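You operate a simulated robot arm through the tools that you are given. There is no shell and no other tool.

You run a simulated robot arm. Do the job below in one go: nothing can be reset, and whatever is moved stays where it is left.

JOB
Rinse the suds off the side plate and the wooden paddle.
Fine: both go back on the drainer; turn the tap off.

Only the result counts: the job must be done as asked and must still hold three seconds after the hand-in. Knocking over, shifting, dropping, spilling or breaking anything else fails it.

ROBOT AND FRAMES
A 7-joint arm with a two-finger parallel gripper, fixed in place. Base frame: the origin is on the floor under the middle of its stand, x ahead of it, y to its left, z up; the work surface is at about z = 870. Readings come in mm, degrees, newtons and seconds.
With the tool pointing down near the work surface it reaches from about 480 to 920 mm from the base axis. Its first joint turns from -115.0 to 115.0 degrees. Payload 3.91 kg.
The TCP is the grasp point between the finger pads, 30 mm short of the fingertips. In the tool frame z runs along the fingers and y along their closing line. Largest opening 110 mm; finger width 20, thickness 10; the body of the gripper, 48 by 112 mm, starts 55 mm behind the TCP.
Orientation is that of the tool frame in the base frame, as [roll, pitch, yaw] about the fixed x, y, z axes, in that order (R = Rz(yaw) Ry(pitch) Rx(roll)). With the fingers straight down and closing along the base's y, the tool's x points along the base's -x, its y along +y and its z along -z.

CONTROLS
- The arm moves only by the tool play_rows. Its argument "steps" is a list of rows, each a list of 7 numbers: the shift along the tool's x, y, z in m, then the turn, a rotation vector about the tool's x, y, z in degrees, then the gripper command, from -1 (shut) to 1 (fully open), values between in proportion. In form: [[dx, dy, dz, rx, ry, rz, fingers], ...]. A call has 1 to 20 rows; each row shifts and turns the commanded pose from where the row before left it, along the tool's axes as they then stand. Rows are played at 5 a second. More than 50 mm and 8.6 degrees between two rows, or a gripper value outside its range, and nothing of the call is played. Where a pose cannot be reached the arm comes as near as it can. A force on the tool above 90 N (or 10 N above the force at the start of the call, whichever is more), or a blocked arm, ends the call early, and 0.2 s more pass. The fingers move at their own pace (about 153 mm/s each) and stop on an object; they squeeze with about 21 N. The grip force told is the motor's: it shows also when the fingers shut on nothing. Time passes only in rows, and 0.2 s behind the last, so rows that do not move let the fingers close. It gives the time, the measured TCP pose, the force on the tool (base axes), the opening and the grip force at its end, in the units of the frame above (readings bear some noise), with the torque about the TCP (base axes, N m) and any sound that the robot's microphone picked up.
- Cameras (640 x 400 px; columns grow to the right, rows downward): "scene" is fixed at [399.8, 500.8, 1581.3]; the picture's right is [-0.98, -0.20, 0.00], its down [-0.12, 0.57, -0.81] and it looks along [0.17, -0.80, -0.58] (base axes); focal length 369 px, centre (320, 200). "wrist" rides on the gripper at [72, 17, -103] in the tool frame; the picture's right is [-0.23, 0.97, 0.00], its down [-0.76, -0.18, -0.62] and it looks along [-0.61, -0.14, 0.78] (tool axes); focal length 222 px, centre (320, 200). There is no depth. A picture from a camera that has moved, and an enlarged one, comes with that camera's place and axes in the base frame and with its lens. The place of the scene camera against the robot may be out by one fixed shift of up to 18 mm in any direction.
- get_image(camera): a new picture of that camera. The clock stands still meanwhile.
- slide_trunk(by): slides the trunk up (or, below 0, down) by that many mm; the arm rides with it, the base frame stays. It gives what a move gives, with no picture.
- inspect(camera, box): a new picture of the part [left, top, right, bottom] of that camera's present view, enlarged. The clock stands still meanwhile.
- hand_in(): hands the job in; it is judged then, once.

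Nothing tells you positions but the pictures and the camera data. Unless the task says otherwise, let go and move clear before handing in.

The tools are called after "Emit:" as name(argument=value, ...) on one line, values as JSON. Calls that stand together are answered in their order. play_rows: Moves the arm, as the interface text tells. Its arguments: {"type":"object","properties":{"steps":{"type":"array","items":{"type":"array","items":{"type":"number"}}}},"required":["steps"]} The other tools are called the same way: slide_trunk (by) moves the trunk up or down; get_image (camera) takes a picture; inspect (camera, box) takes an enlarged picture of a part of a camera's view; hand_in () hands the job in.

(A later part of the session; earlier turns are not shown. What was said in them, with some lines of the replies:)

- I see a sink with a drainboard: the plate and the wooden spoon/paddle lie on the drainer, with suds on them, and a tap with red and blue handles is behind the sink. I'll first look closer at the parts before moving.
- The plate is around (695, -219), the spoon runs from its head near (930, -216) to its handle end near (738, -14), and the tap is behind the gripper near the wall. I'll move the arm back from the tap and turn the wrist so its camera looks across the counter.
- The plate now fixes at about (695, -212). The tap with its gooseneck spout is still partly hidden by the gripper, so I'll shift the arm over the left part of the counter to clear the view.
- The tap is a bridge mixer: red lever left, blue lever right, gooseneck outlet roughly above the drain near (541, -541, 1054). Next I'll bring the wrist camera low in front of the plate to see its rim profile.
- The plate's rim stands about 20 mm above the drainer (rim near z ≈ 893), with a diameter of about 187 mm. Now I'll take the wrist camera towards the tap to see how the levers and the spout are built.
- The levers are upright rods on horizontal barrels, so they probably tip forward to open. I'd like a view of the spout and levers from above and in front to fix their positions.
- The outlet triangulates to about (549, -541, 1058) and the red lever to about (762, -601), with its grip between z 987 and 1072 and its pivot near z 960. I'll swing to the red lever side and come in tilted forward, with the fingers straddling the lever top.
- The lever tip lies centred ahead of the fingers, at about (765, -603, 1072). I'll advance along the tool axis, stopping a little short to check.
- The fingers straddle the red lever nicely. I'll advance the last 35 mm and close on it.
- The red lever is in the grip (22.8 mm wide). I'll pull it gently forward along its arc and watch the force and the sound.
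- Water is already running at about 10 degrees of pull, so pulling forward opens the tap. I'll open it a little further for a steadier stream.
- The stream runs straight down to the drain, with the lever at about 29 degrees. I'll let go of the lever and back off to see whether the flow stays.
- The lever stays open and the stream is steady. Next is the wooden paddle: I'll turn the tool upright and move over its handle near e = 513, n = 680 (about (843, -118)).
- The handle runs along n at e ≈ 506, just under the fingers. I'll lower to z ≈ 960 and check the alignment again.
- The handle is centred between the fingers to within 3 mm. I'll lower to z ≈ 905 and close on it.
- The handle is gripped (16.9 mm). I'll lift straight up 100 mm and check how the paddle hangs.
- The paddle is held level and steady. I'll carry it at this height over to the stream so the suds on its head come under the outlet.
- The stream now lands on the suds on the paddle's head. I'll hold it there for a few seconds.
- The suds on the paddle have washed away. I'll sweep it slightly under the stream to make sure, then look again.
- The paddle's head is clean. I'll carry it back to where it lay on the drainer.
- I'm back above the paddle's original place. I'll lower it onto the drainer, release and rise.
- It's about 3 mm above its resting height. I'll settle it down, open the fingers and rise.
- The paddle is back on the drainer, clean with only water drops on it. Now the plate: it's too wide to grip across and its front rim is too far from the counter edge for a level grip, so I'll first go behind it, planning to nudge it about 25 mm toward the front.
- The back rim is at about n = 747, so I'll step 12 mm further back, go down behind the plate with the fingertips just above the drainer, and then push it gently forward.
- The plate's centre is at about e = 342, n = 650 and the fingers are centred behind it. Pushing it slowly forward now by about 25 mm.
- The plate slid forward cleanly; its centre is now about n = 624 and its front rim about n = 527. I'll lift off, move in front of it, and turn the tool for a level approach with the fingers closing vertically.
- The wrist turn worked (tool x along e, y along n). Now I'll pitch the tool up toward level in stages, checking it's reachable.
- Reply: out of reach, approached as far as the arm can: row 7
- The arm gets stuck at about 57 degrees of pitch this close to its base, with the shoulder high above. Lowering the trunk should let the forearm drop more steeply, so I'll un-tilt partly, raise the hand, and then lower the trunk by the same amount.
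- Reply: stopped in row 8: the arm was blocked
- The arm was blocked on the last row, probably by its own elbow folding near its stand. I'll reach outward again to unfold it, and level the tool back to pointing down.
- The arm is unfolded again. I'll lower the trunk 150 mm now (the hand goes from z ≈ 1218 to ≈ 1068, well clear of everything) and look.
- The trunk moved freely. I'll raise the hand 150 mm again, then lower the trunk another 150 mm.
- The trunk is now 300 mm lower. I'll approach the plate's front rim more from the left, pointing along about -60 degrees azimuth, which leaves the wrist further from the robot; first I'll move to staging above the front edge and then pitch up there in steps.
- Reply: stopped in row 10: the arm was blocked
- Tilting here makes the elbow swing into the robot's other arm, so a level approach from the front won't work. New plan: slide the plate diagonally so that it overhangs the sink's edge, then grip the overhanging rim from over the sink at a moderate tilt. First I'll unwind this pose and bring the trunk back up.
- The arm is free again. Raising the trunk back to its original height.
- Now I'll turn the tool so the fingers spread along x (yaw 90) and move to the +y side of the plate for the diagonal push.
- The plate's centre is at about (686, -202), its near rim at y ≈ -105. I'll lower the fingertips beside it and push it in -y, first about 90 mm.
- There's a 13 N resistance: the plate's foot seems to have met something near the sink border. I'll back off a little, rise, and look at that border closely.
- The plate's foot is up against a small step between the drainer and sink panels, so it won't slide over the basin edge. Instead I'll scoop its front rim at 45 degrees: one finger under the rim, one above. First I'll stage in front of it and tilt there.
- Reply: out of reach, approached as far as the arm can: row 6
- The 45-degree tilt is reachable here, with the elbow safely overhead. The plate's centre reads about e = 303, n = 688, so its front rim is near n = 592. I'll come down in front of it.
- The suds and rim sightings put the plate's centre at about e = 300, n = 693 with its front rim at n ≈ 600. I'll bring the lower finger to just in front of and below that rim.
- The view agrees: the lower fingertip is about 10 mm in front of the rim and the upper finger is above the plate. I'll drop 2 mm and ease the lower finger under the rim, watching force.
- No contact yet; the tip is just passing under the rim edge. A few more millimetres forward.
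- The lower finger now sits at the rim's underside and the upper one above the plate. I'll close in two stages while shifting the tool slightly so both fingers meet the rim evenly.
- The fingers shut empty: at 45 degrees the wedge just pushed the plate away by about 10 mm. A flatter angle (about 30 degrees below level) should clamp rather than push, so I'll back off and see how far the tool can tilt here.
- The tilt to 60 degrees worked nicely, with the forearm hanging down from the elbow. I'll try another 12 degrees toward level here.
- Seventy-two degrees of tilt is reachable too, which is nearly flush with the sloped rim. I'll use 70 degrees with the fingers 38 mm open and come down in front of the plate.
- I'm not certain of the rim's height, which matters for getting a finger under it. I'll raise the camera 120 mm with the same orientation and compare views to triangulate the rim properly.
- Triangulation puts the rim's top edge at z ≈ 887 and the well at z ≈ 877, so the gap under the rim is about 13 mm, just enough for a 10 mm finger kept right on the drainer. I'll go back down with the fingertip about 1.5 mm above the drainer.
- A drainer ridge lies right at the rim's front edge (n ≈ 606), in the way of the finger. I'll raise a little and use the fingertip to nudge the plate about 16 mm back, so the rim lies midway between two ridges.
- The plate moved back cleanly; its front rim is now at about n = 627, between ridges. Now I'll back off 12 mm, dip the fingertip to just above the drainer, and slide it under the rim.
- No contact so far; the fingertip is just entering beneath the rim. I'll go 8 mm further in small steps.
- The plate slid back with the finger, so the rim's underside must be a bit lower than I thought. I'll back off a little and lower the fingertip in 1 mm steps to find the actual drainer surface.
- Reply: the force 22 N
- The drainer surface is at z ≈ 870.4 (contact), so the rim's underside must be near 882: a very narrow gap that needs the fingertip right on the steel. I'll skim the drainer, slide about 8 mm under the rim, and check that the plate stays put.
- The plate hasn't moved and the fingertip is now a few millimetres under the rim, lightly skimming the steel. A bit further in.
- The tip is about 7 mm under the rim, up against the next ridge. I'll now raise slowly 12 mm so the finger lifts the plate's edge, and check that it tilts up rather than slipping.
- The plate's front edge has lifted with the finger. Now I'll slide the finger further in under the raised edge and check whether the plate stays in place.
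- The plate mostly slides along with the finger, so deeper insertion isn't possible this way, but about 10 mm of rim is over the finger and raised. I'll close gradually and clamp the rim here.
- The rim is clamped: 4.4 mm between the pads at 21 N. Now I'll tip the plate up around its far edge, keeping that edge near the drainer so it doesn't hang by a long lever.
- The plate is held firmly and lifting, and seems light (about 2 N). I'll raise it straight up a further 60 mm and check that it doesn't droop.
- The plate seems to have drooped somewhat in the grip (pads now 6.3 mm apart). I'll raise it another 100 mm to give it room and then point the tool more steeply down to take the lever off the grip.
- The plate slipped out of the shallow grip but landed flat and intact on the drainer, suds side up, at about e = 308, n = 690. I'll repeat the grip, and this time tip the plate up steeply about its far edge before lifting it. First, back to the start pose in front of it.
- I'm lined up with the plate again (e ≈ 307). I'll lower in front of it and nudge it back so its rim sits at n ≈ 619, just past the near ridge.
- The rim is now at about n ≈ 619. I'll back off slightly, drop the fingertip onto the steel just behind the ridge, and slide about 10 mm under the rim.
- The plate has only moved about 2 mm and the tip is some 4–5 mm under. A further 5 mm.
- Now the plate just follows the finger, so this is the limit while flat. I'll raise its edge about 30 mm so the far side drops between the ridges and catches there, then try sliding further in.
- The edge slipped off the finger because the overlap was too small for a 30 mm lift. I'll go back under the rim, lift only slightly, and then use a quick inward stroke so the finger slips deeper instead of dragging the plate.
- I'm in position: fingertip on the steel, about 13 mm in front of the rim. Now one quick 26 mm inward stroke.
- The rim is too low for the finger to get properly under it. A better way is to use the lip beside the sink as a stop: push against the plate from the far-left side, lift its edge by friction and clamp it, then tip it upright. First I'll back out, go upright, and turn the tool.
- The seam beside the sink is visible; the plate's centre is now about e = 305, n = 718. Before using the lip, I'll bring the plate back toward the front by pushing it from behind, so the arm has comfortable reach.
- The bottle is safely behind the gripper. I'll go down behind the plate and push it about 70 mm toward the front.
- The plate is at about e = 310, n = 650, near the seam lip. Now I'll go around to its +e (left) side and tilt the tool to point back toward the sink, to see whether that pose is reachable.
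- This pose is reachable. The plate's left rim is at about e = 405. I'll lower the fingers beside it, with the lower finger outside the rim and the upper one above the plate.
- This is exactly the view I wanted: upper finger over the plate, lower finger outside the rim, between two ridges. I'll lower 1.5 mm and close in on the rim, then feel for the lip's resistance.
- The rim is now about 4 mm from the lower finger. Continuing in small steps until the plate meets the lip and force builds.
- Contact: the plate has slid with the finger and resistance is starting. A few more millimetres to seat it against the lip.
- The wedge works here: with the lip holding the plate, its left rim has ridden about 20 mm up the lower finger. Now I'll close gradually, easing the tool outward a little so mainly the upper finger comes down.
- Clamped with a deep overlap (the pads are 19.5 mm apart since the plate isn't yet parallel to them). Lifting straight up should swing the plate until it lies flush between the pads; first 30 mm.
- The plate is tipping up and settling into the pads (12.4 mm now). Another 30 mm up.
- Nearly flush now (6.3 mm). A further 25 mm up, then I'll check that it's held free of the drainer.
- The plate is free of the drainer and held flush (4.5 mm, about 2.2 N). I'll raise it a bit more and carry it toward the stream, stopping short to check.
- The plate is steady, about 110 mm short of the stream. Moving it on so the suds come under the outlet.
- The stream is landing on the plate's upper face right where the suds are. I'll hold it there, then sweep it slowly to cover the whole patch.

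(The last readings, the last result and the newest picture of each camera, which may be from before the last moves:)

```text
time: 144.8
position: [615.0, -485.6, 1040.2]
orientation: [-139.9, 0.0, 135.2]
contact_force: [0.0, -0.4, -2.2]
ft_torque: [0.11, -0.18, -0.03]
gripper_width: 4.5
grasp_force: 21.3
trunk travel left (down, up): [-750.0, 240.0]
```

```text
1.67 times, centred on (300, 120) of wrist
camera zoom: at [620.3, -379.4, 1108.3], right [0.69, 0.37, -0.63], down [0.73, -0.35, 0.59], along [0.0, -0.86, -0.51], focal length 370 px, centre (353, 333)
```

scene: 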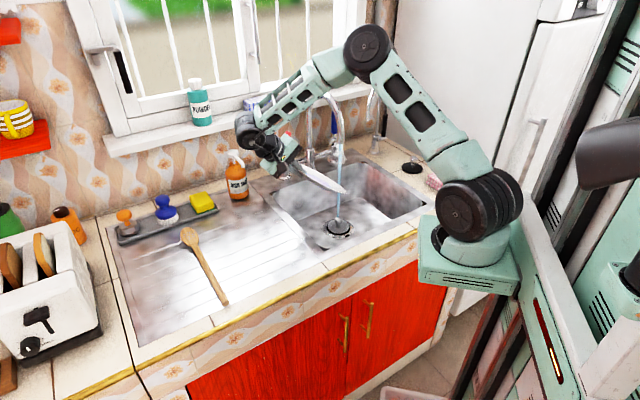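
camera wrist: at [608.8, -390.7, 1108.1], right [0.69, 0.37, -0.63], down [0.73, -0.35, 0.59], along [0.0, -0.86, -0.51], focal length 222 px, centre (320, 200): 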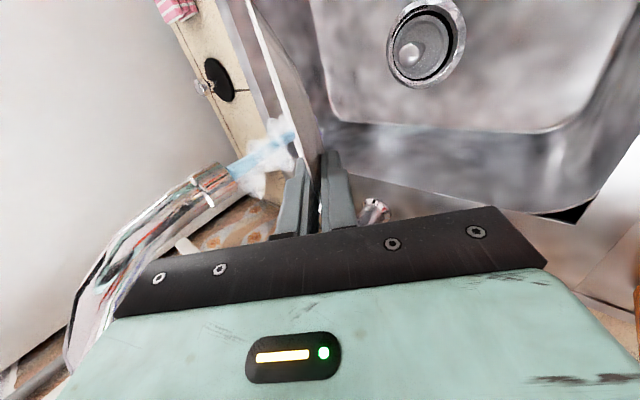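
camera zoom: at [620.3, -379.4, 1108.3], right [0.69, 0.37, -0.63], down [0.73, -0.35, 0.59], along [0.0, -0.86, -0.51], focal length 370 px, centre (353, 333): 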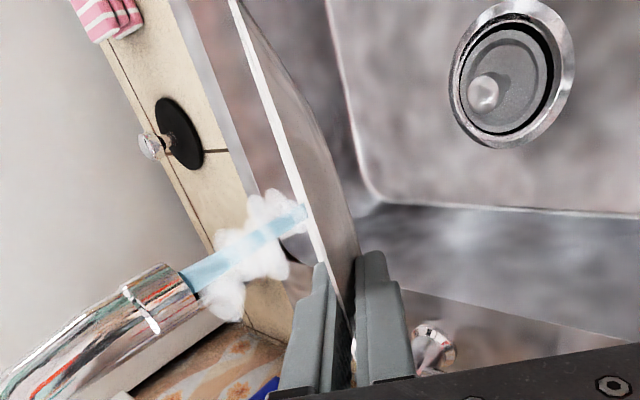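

No purple is visible anymore. I'll sweep the other half too, to be thorough.

Emit:
play_rows(steps=[[0, -0.0054, 0.0045, 0, 0, 0, -1], [0, -0.0054, 0.0045, 0, 0, 0, -1], [0, -0.0054, 0.0045, 0, 0, 0, -1], [0, -0.0054, 0.0045, 0, 0, 0, -1], [0, 0, 0, 0, 0, 0, -1], [0.006, 0, 0, 0, 0, 0, -1], [0.006, 0, 0, 0, 0, 0, -1], [0, 0, 0, 0, 0, 0, -1], [0, 0.0054, -0.0045, 0, 0, 0, -1], [0, 0.0054, -0.0045, 0, 0, 0, -1], [0, 0, 0, 0, 0, 0, -1], [0.008, 0, 0, 0, 0, 0, -1], [0, 0, 0, 0, 0, 0, -1], [-0.008, 0, 0, 0, 0, 0, -1], [-0.006, 0, 0, 0, 0, 0, -1], [-0.006, 0, 0, 0, 0, 0, -1], [0, 0, 0, 0, 0, 0, -1]])

Emit:
inspect(camera="scene", box=[280, 110, 380, 190])

```text
time: 148.4
position: [606.0, -497.8, 1041.5]
orientation: [-140.0, 0.0, 135.3]
contact_force: [0.7, 0.1, -1.7]
ft_torque: [0.12, -0.14, 0.03]
gripper_width: 4.4
grasp_force: 20.4
trunk travel left (down, up): [-750.0, 240.0]
```

```text
5.00 times, centred on (330, 150) of scene
camera zoom: at [399.8, 500.8, 1581.3], right [-0.98, -0.2, 0.0], down [-0.12, 0.57, -0.81], along [0.17, -0.8, -0.58], focal length 1845 px, centre (270, 450)
```

zoom: 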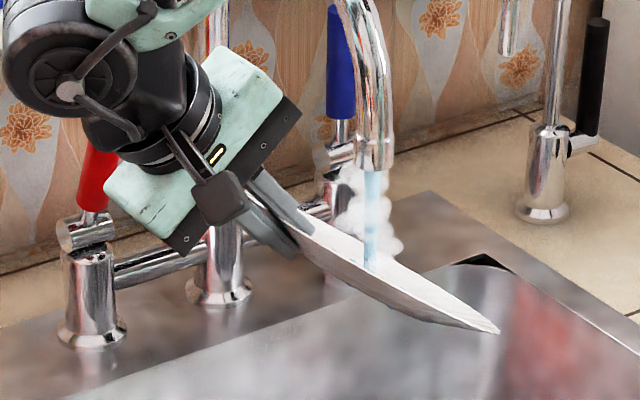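

The plate's face is clean and wet. Now I'll carry it back over the drainer, to the same row between the ridges where I picked it up but a bit further left.

Emit:
play_rows(steps=[[0.0099, 0.0213, -0.0179, 0, 0, 0, -1], [0.0099, 0.0213, -0.0179, 0, 0, 0, -1], [0.0099, 0.0213, -0.0179, 0, 0, 0, -1], [0.0099, 0.0213, -0.0179, 0, 0, 0, -1], [0.0099, 0.0213, -0.0179, 0, 0, 0, -1], [0.0099, 0.0213, -0.0179, 0, 0, 0, -1], [0.0099, 0.0213, -0.0179, 0, 0, 0, -1], [0.0099, 0.0213, -0.0179, 0, 0, 0, -1], [0.0099, 0.0213, -0.0179, 0, 0, 0, -1], [0.0099, 0.0213, -0.0179, 0, 0, 0, -1], [0.0099, 0.0213, -0.0179, 0, 0, 0, -1], [0.0099, 0.0213, -0.0179, 0, 0, 0, -1], [0, 0, 0, 0, 0, 0, -1]])

Emit:
get_image(camera="scene")

Emit:
inspect(camera="scene", box=[190, 130, 330, 260])

```text
time: 151.2
position: [756.7, -176.1, 1039.0]
orientation: [-139.9, 0.0, 135.2]
contact_force: [0.1, 0.7, -3.2]
ft_torque: [0.12, -0.14, 0.03]
gripper_width: 4.5
grasp_force: 21.1
trunk travel left (down, up): [-750.0, 240.0]
```

```text
taken
```

scene: 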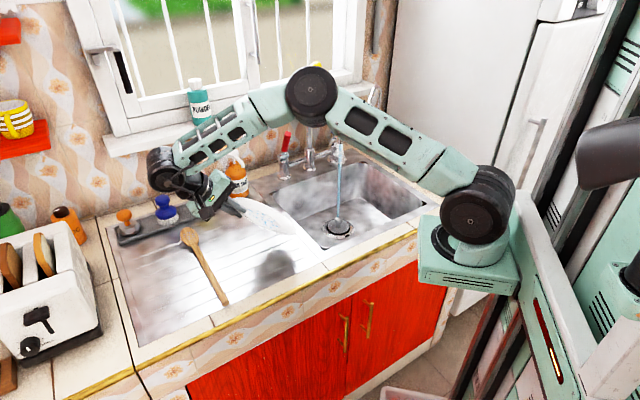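

```text
3.08 times, centred on (260, 195) of scene
camera zoom: at [399.8, 500.8, 1581.3], right [-0.98, -0.2, 0.0], down [-0.12, 0.57, -0.81], along [0.17, -0.8, -0.58], focal length 1136 px, centre (505, 215)
```

zoom: 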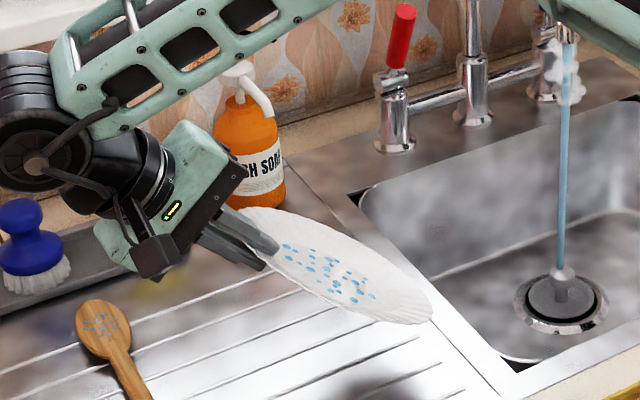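

The plate is clean, only water drops remain. I'll lower it so its far edge touches down first, then ease the rest down.

Emit:
play_rows(steps=[[0, 0.0094, 0.0112, 0, 0, 0, -1], [0, 0.0094, 0.0112, 0, 0, 0, -1], [0, 0.0094, 0.0112, 0, 0, 0, -1], [0, 0.00865, 0.0066, 0, 0, 0, -1], [0, 0.00865, 0.0066, 0, 0, 0, -1], [0, 0.00865, 0.0066, 0, 0, 0, -1], [0, 0, 0, 0, 0, 0, -1]])

Emit:
inspect(camera="scene", box=[190, 150, 330, 280])

Emit:
inspect(camera="wrist", box=[220, 60, 440, 220])

```text
time: 152.8
position: [762.3, -171.2, 965.3]
orientation: [-139.9, 0.0, 135.1]
contact_force: [2.3, 1.6, 4.0]
ft_torque: [-0.58, 0.28, 0.06]
gripper_width: 6.8
grasp_force: 21.0
trunk travel left (down, up): [-750.0, 240.0]
```

```text
3.08 times, centred on (260, 215) of scene
camera zoom: at [399.8, 500.8, 1581.3], right [-0.98, -0.2, 0.0], down [-0.12, 0.57, -0.81], along [0.17, -0.8, -0.58], focal length 1136 px, centre (505, 154)
```

zoom: 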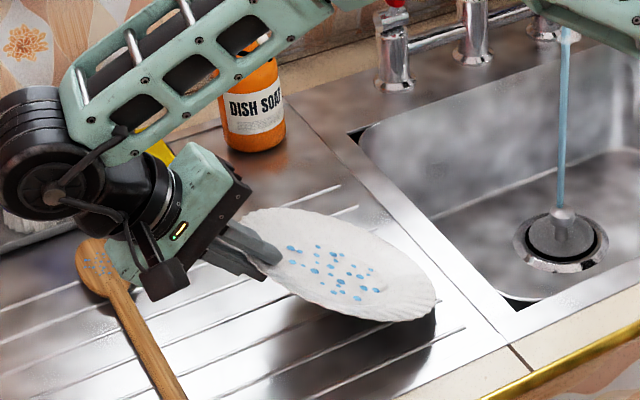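

```text
2.50 times, centred on (330, 140) of wrist
camera zoom: at [766.8, -63.6, 1032.9], right [0.69, 0.37, -0.63], down [0.73, -0.35, 0.59], along [0.0, -0.86, -0.51], focal length 555 px, centre (295, 350)
```

zoom: 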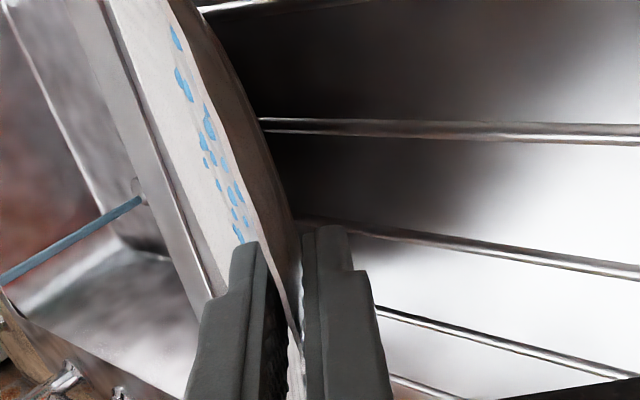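

The far edge is on the drainer and the plate is hinging down as expected. Continuing.

Emit:
play_rows(steps=[[0, 0.00865, 0.0066, 0, 0, 0, -1], [0, 0.00865, 0.0066, 0, 0, 0, -1], [0, 0.00865, 0.0066, 0, 0, 0, -1], [0, 0, 0, 0, 0, 0, -1]])

Emit:
inspect(camera="scene", box=[190, 150, 330, 280])

Emit:
inspect(camera="wrist", box=[220, 60, 440, 220])

```text
time: 153.8
position: [767.4, -165.4, 931.8]
orientation: [-139.9, 0.0, 135.2]
contact_force: [1.2, 0.5, 2.2]
ft_torque: [-0.55, 0.35, 0.01]
gripper_width: 12.9
grasp_force: 20.9
trunk travel left (down, up): [-750.0, 240.0]
```

```text
3.08 times, centred on (260, 215) of scene
camera zoom: at [399.8, 500.8, 1581.3], right [-0.98, -0.2, 0.0], down [-0.12, 0.57, -0.81], along [0.17, -0.8, -0.58], focal length 1136 px, centre (505, 154)
```

zoom: 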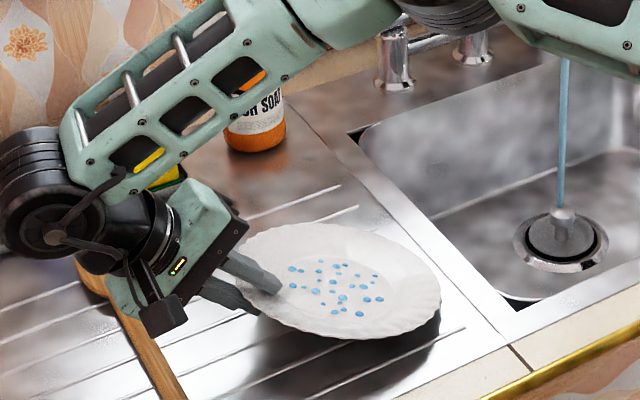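

```text
2.50 times, centred on (330, 140) of wrist
camera zoom: at [771.6, -58.8, 999.9], right [0.69, 0.37, -0.63], down [0.73, -0.35, 0.59], along [0.0, -0.86, -0.51], focal length 555 px, centre (295, 350)
```

zoom: 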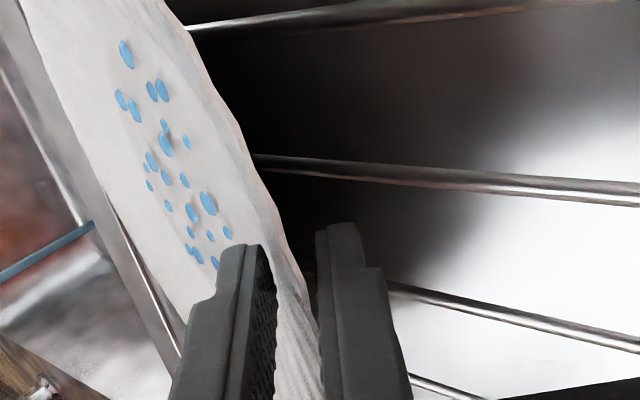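

Emit:
play_rows(steps=[[0, 0.00865, 0.0066, 0, 0, 0, -1], [0, 0.0075, 0.0058, 0, 0, 0, -1], [0, 0, 0, 0, 0, 0, -1]])

Emit:
inspect(camera="scene", box=[190, 170, 330, 280])

Emit:
inspect(camera="wrist", box=[220, 60, 440, 220])

```text
time: 154.6
position: [770.6, -163.3, 913.0]
orientation: [-139.9, 0.1, 135.2]
contact_force: [0.9, 3.1, 4.2]
ft_torque: [-0.49, 0.29, -0.06]
gripper_width: 16.9
grasp_force: 20.8
trunk travel left (down, up): [-750.0, 240.0]
```

```text
3.64 times, centred on (260, 225) of scene
camera zoom: at [399.8, 500.8, 1581.3], right [-0.98, -0.2, 0.0], down [-0.12, 0.57, -0.81], along [0.17, -0.8, -0.58], focal length 1342 px, centre (538, 109)
```

zoom: 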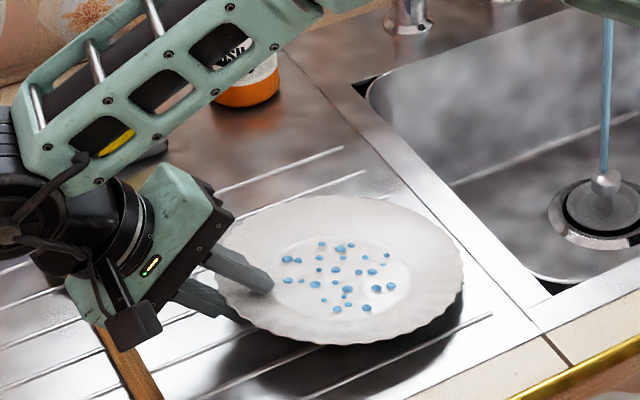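

```text
2.50 times, centred on (330, 140) of wrist
camera zoom: at [774.6, -55.7, 980.5], right [0.69, 0.37, -0.63], down [0.73, -0.35, 0.59], along [0.0, -0.86, -0.51], focal length 555 px, centre (295, 350)
```

zoom: 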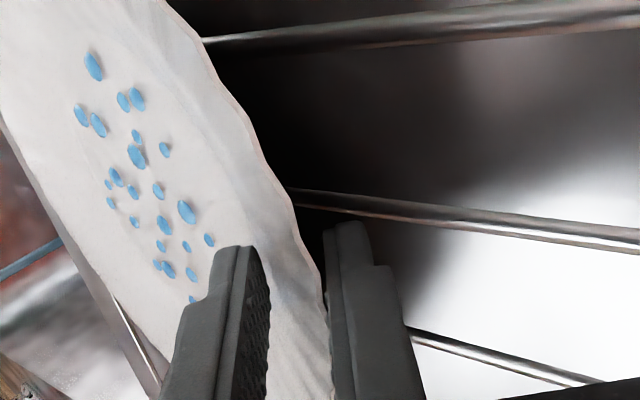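

Now I'll open the fingers slowly and slide the lower finger outward, letting the rim down onto the drainer.

Emit:
play_rows(steps=[[0, 0, 0, 0, 0, 0, -0.6], [0, 0, 0, 0, 0, 0, -0.5], [0, 0, 0, 0, 0, 0, -0.42], [0, 0.0031, -0.0026, 0, 0, 0, -0.42], [0, 0.0031, -0.0026, 0, 0, 0, -0.42], [0, 0.0031, -0.0026, 0, 0, 0, -0.42], [0, 0, 0, 0, 0, 0, -0.42]])

Emit:
inspect(camera="wrist", box=[220, 60, 440, 220])

Emit:
inspect(camera="scene", box=[170, 170, 330, 290])

```text
time: 156.2
position: [778.3, -154.5, 912.9]
orientation: [-139.9, -0.1, 135.3]
contact_force: [-0.5, -0.1, 0.0]
ft_torque: [-0.01, 0.0, 0.0]
gripper_width: 32.1
grasp_force: 0.1
trunk travel left (down, up): [-750.0, 240.0]
```

```text
2.50 times, centred on (330, 140) of wrist
camera zoom: at [783.3, -46.9, 980.1], right [0.69, 0.37, -0.63], down [0.73, -0.35, 0.59], along [0.0, -0.86, -0.51], focal length 555 px, centre (295, 350)
```

zoom: 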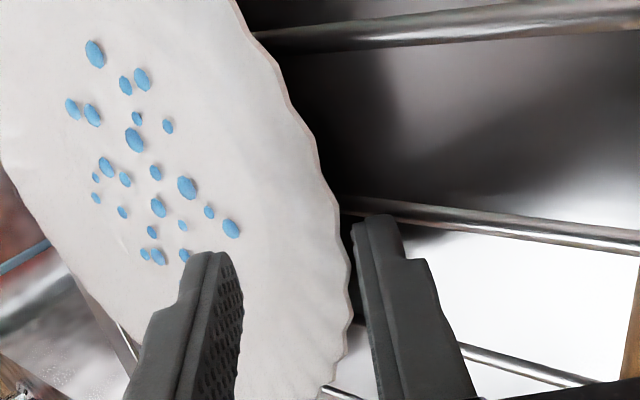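

```text
3.33 times, centred on (250, 230) of scene
camera zoom: at [399.8, 500.8, 1581.3], right [-0.98, -0.2, 0.0], down [-0.12, 0.57, -0.81], along [0.17, -0.8, -0.58], focal length 1230 px, centre (553, 100)
```

zoom: 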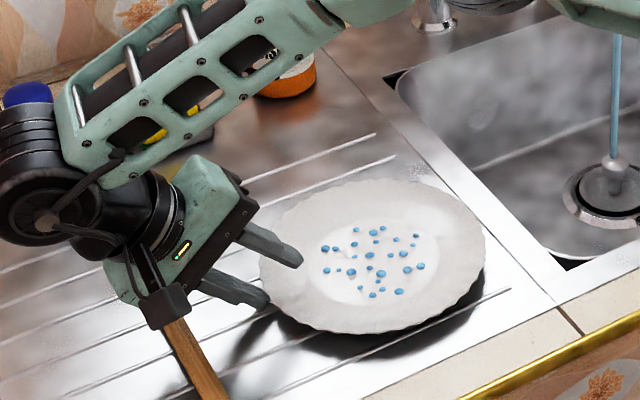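

The plate lies flat on the drainer and the fingers are free of it. I'll withdraw along the tool axis and rise well clear.

Emit:
play_rows(steps=[[0, 0, -0.03, 0, 0, 0, -0.42], [0, 0, -0.035, 0, 0, 0, -0.42], [0, -0.02, -0.035, 0, 0, 0, -0.42], [0, -0.03, -0.036, 0, 0, 0, -0.42], [0, -0.03, -0.036, 0, 0, 0, -0.42], [0, 0, 0, 0, 0, 0, -0.42]])

Emit:
get_image(camera="scene")

Emit:
get_image(camera="wrist")

Emit:
inspect(camera="scene", box=[160, 180, 330, 310])

```text
time: 157.6
position: [813.3, -117.0, 1094.7]
orientation: [-139.9, -0.1, 135.2]
contact_force: [-0.7, -0.5, -0.2]
ft_torque: [-0.02, 0.01, -0.01]
gripper_width: 31.9
grasp_force: 0.1
trunk travel left (down, up): [-750.0, 240.0]
```

```text
taken
```

scene: 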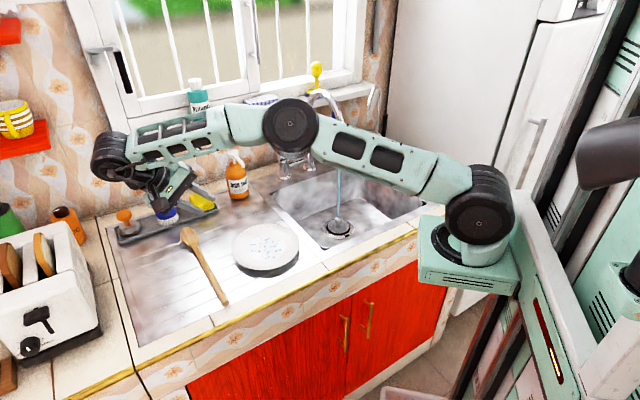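

```text
taken
camera wrist: at [819.3, -10.4, 1163.4], right [0.69, 0.37, -0.63], down [0.73, -0.35, 0.59], along [0.0, -0.86, -0.51], focal length 222 px, centre (320, 200)
```

wrist: 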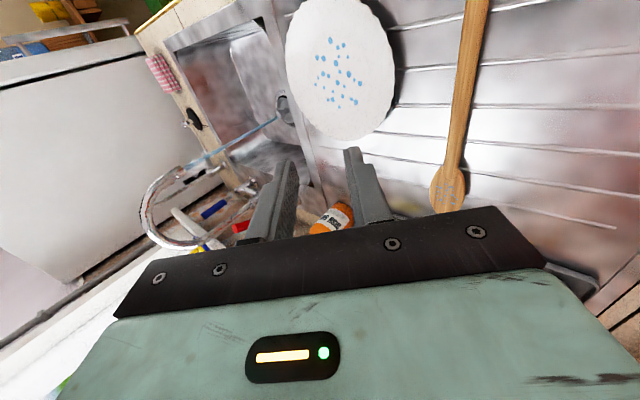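

```text
3.08 times, centred on (245, 245) of scene
camera zoom: at [399.8, 500.8, 1581.3], right [-0.98, -0.2, 0.0], down [-0.12, 0.57, -0.81], along [0.17, -0.8, -0.58], focal length 1136 px, centre (551, 62)
```

zoom: 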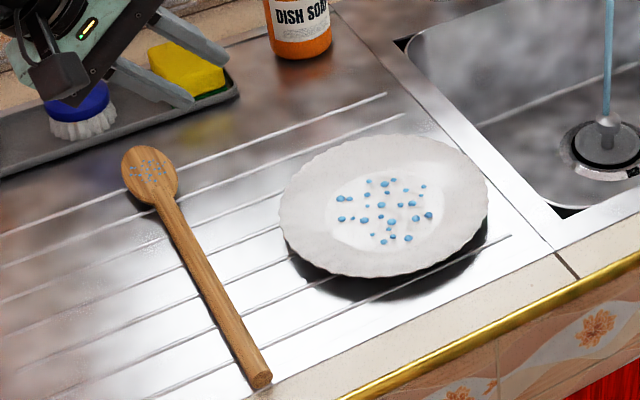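

Both items are on the drainer and rinsed. Now to turn off the tap: I'll straighten the tool and go back to the red lever's side.

Emit:
play_rows(steps=[[0, 0, 0, -8, 0, 0, 0.1], [0, 0, 0, -8, 0, 0, 0.1], [0, 0, 0, -8, 0, 0, 0.1], [0, 0, 0, -8, 0, 0, 0.1], [0, 0, 0, -8, 0, 0, 0.1], [0, 0, -0.035, 0, 0, 0, 0.1], [0, 0, -0.035, 0, 0, 0, 0.1], [0, 0, -0.035, 0, 0, 0, 0.1], [-0.0047, -0.0419, 0, 0, 0, 0, 0.1], [-0.0047, -0.0419, 0, 0, 0, 0, 0.1], [-0.0047, -0.0419, 0, 0, 0, 0, 0.1], [-0.0047, -0.0419, 0, 0, 0, 0, 0.1], [-0.0047, -0.0419, 0, 0, 0, 0, 0.1], [-0.0047, -0.0419, 0, 0, 0, 0, 0.1], [-0.0047, -0.0419, 0, 0, 0, 0, 0.1], [-0.0047, -0.0419, 0, 0, 0, 0, 0.1], [-0.0047, -0.0419, 0, 0, 0, 0, 0.1]])

Emit:
play_rows(steps=[[0, 0, 0, 0, -7.5, 0, 0.1], [0, 0, 0, 0, -7.5, 0, 0.1], [0, 0, 0, 0, -7.5, 0, 0.1], [0, 0, 0, 0, -7.5, 0, 0.1], [0, 0, 0, 0, -7.5, 0, 0.1], [0, 0, 0, 0, -7.5, 0, 0.1], [0, 0, 0, 0, 0, 0, 0.1]])

Emit:
get_image(camera="wrist")

Emit:
get_image(camera="scene")

```text
time: 161.2
position: [578.0, -415.6, 1201.2]
orientation: [-179.9, 0.0, 135.3]
contact_force: [0.2, 0.2, 0.1]
ft_torque: [0.0, 0.04, -0.03]
gripper_width: 60.4
grasp_force: 0.0
trunk travel left (down, up): [-750.0, 240.0]
```

```text
time: 162.8
position: [576.7, -416.7, 1201.4]
orientation: [-179.7, 45.0, 135.3]
contact_force: [-0.1, -0.8, 0.8]
ft_torque: [0.0, 0.0, -0.03]
gripper_width: 60.5
grasp_force: 0.0
trunk travel left (down, up): [-750.0, 240.0]
```

```text
taken
camera wrist: at [501.2, -316.9, 1222.4], right [0.8, 0.58, 0.16], down [-0.06, -0.19, 0.98], along [0.6, -0.79, -0.12], focal length 222 px, centre (320, 200)
```

wrist: 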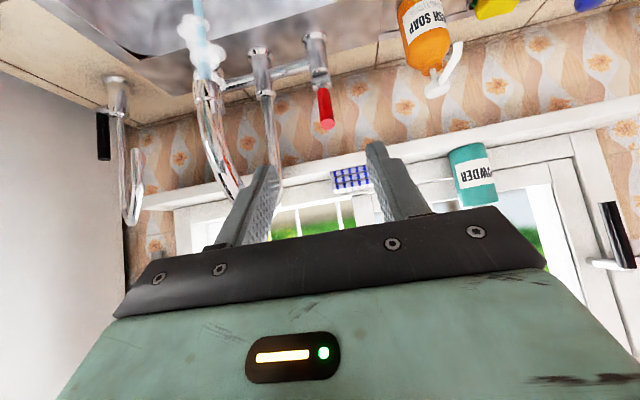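

```text
taken
```

scene: 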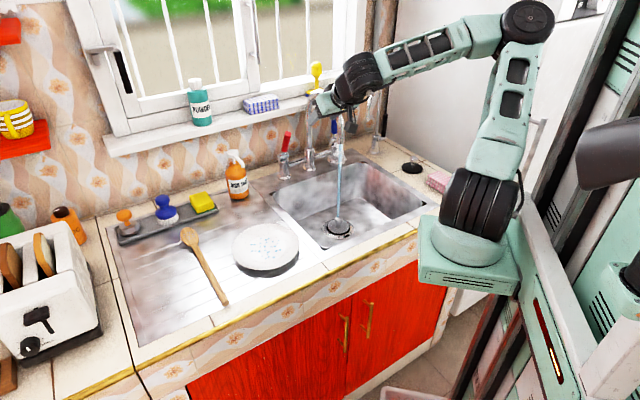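

The lever tip is ahead and centred. I'll advance to a point short of it and check.

Emit:
play_rows(steps=[[-0.0098, 0.0005, 0.0361, 0, 0, 0, 0.1], [-0.0098, 0.0005, 0.0361, 0, 0, 0, 0.1], [-0.0098, 0.0005, 0.0361, 0, 0, 0, 0.1], [-0.0098, 0.0004, 0.0361, 0, 0, 0, 0.1], [0, 0, 0.03, 0, 0, 0, 0.1], [0, 0, 0.03, 0, 0, 0, 0.1], [0, 0, 0, 0, 0, 0, 0.1]])

Emit:
get_image(camera="wrist")

Emit:
inspect(camera="scene", box=[240, 80, 400, 200])

```text
time: 164.4
position: [701.4, -536.6, 1085.2]
orientation: [-179.9, 45.0, 135.4]
contact_force: [-0.6, 1.1, -0.9]
ft_torque: [0.02, 0.01, -0.02]
gripper_width: 60.7
grasp_force: 0.1
trunk travel left (down, up): [-750.0, 240.0]
```

```text
taken
camera wrist: at [625.4, -436.7, 1105.8], right [0.8, 0.58, 0.16], down [-0.06, -0.19, 0.98], along [0.6, -0.79, -0.12], focal length 222 px, centre (320, 200)
```

wrist: 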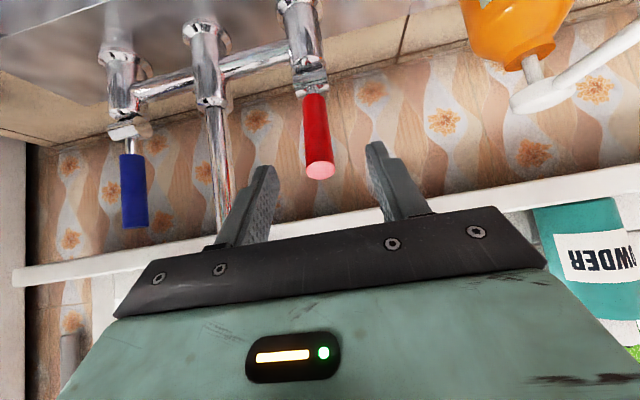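

```text
3.33 times, centred on (320, 140) of scene
camera zoom: at [399.8, 500.8, 1581.3], right [-0.98, -0.2, 0.0], down [-0.12, 0.57, -0.81], along [0.17, -0.8, -0.58], focal length 1230 px, centre (320, 400)
```

zoom: 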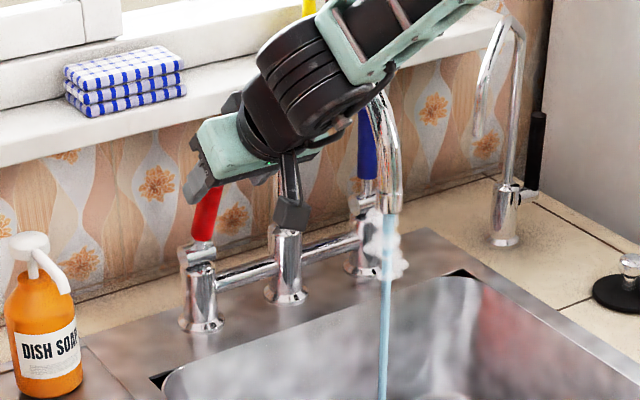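

The lever is between the fingers. Advancing onto it and closing.

Emit:
play_rows(steps=[[0, -0.001, 0.03, 0, 0, 0, 0.1], [0, -0.001, 0.03, 0, 0, 0, 0.1], [0, 0, 0, 0, 0, 0, 0.1], [0, 0, 0, 0, 0, 0, -1], [0, 0, 0, 0, 0, 0, -1], [0, 0, 0, 0, 0, 0, -1]])

Emit:
get_image(camera="wrist")

```text
time: 165.8
position: [729.6, -568.8, 1041.8]
orientation: [-179.8, 45.0, 135.2]
contact_force: [2.0, -4.7, -2.1]
ft_torque: [-0.11, -0.24, 0.01]
gripper_width: 22.5
grasp_force: 45.2
trunk travel left (down, up): [-750.0, 240.0]
```

```text
taken
camera wrist: at [653.8, -468.7, 1063.0], right [0.8, 0.58, 0.16], down [-0.05, -0.19, 0.98], along [0.6, -0.79, -0.12], focal length 222 px, centre (320, 200)
```

wrist: 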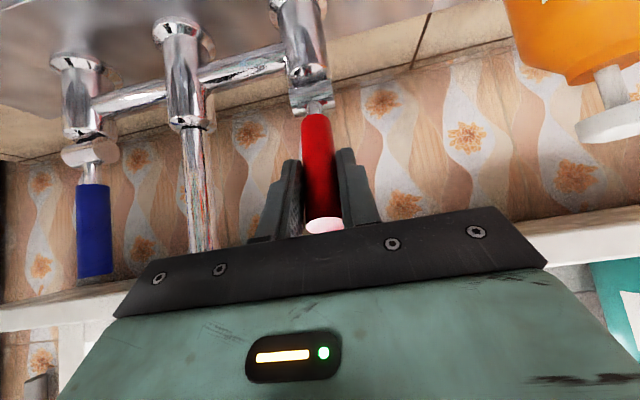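

The lever is gripped (22.5 mm). I'll push it back along its arc to upright.

Emit:
play_rows(steps=[[-0.0068, 0, 0.0025, 0, 0, 0, -1], [-0.0067, 0, 0.0025, 0, 0, 0, -1], [-0.007, 0, 0.004, 0, 0, 0, -1], [-0.0069, 0, 0.0041, 0, 0, 0, -1], [-0.0062, 0, 0.0052, 0, 0, 0, -1], [-0.0061, 0, 0.0051, 0, 0, 0, -1], [0, 0, 0, 0, 0, 0, -1]])

Emit:
inspect(camera="scene", box=[240, 70, 440, 260])

Emit:
get_image(camera="wrist")

```text
time: 167.4
position: [760.9, -599.5, 1053.0]
orientation: [-179.7, 44.9, 135.3]
contact_force: [-10.7, 3.9, -5.9]
ft_torque: [0.82, 0.7, -0.13]
gripper_width: 22.9
grasp_force: 45.2
trunk travel left (down, up): [-750.0, 240.0]
```

```text
2.11 times, centred on (340, 165) of scene
camera zoom: at [399.8, 500.8, 1581.3], right [-0.98, -0.2, 0.0], down [-0.12, 0.57, -0.81], along [0.17, -0.8, -0.58], focal length 777 px, centre (278, 274)
```

zoom: 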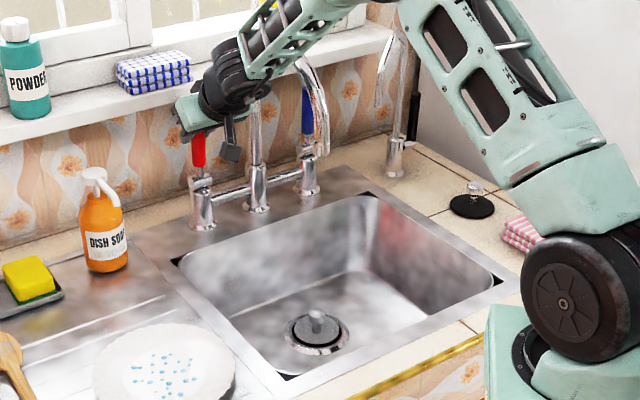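

```text
taken
camera wrist: at [684.5, -499.6, 1075.1], right [0.8, 0.58, 0.16], down [-0.05, -0.2, 0.98], along [0.6, -0.79, -0.13], focal length 222 px, centre (320, 200)
```

wrist: 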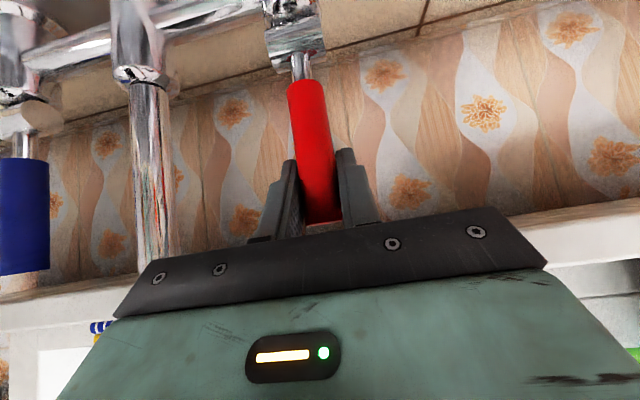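

The water has stopped and the lever looks upright as at the start. I'll press it home by another 2 mm, then release and back away.

Emit:
play_rows(steps=[[-0.0014, 0, 0.0014, 0, 0, 0, -1], [0, 0, 0, 0, 0, 0, -1]])

Emit:
play_rows(steps=[[0, 0, 0, 0, 0, 0, 0.1], [0, 0, 0, 0, 0, 0, 0.1], [0, 0, -0.03, 0, 0, 0, 0.1], [0, 0, -0.04, 0, 0, 0, 0.1], [0, 0, -0.04, 0, 0, 0, 0.1], [0, 0, -0.04, 0, 0, 0, 0.1], [0, 0, 0, 0, 0, 0, 0.1]])

Emit:
inspect(camera="scene", box=[240, 70, 440, 260])

Emit:
get_image(camera="wrist")

```text
time: 168.0
position: [762.3, -600.5, 1053.5]
orientation: [-179.8, 45.1, 135.3]
contact_force: [-12.6, 4.8, -2.0]
ft_torque: [0.89, 0.83, -0.02]
gripper_width: 22.9
grasp_force: 44.9
trunk travel left (down, up): [-750.0, 240.0]
```

```text
time: 169.6
position: [688.5, -524.4, 1161.5]
orientation: [-179.9, 44.9, 135.3]
contact_force: [0.6, 0.7, 0.1]
ft_torque: [0.04, 0.01, -0.01]
gripper_width: 60.6
grasp_force: 0.0
trunk travel left (down, up): [-750.0, 240.0]
```

```text
2.11 times, centred on (340, 165) of scene
camera zoom: at [399.8, 500.8, 1581.3], right [-0.98, -0.2, 0.0], down [-0.12, 0.57, -0.81], along [0.17, -0.8, -0.58], focal length 777 px, centre (278, 274)
```

zoom: 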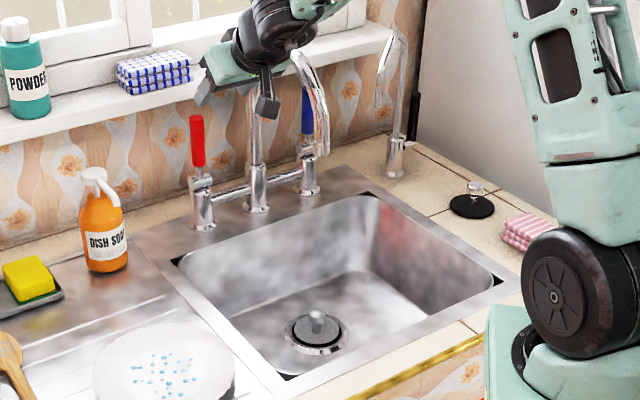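

```text
taken
camera wrist: at [611.8, -425.0, 1182.1], right [0.8, 0.58, 0.16], down [-0.05, -0.19, 0.98], along [0.6, -0.79, -0.12], focal length 222 px, centre (320, 200)
```

wrist: 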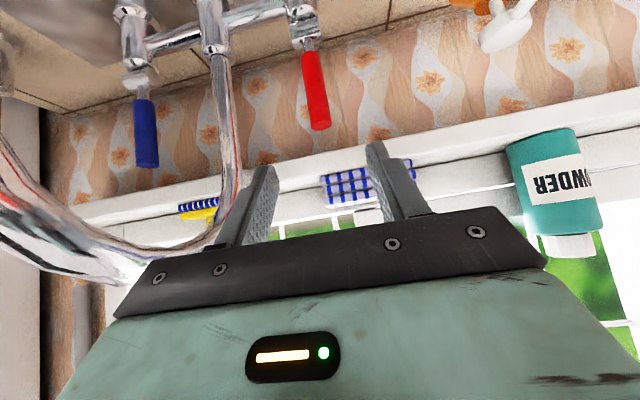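

The tap is off and the lever stays upright. I'll bring the arm back to a neutral pose and check the whole scene once more.

Emit:
play_rows(steps=[[0, 0, -0.035, 0, 0, 0, 0.5], [0, 0, -0.035, 0, 0, 0, 0.5], [0.02, 0, -0.02, 0, 7.5, 0, 1], [0.02, 0, -0.02, 0, 7.5, 0, 1], [0.02, 0, -0.01, 0, 7.5, 0, 1], [0.02, 0, 0, 0, 7.5, 0, 1], [0.02, 0, 0, 0, 7.5, 0, 1], [0.02, 0, 0, 0, 7.5, 0, 1], [0.03, 0.02, 0, 0, 0, 0, 1], [0.03, 0.02, 0, 0, 0, 0, 1], [0, 0, 0, 0, 0, 0, 1]])

Emit:
get_image(camera="scene")

Emit:
inspect(camera="scene", box=[100, 180, 320, 320])

Emit:
get_image(camera="wrist")

```text
time: 172.0
position: [541.0, -321.5, 1196.4]
orientation: [-179.8, -0.1, 135.1]
contact_force: [0.1, -0.4, -0.8]
ft_torque: [-0.01, 0.01, 0.02]
gripper_width: 110.0
grasp_force: 0.2
trunk travel left (down, up): [-750.0, 240.0]
```

```text
taken
```

scene: 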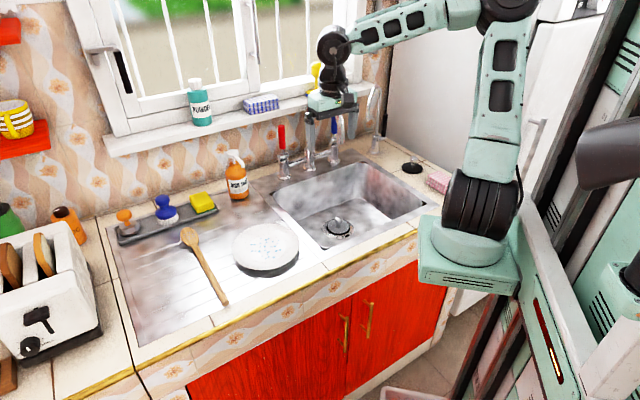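

```text
2.86 times, centred on (210, 250) of scene
camera zoom: at [399.8, 500.8, 1581.3], right [-0.98, -0.2, 0.0], down [-0.12, 0.57, -0.81], along [0.17, -0.8, -0.58], focal length 1054 px, centre (634, 57)
```

zoom: 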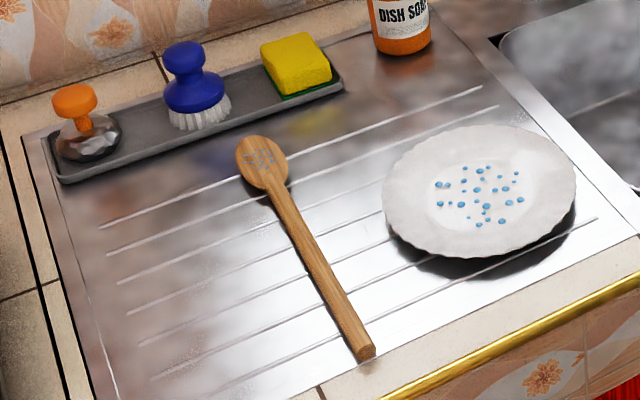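

```text
taken
camera wrist: at [501.6, -259.8, 1299.1], right [0.85, 0.53, 0.0], down [0.42, -0.66, 0.62], along [0.33, -0.53, -0.78], focal length 222 px, centre (320, 200)
```

wrist: 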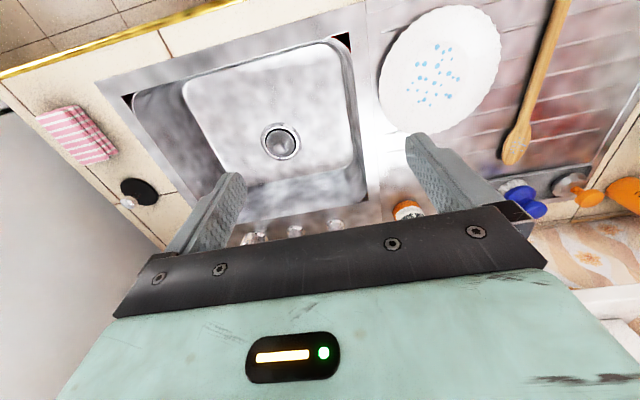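

Both pieces are back on the drainer with only water drops on them. The stream is off, the red lever is upright and nothing else has moved. The arm is clear, so I'm handing in the job.

Emit:
hand_in()

```text
The job is handed in.
```

The side plate and the wooden paddle are rinsed and back on the drainer almost exactly where they started. The tap is off. In the last pictures both show only water drops, with no suds left.

- **Plate drop:** On my first try at lifting the plate it slipped out of the grip and fell a short way onto the drainer. It landed flat and looks undamaged. I then gripped it from its left side and rinsed it without trouble.
- **Hot water:** I used the hot tap (red lever), so both pieces were rinsed in hot water. The lever is upright again.
- **Everything else:** I pushed the plate around on the drainer to get a grip on it. Nothing else looks moved, spilled or knocked over in the final pictures.
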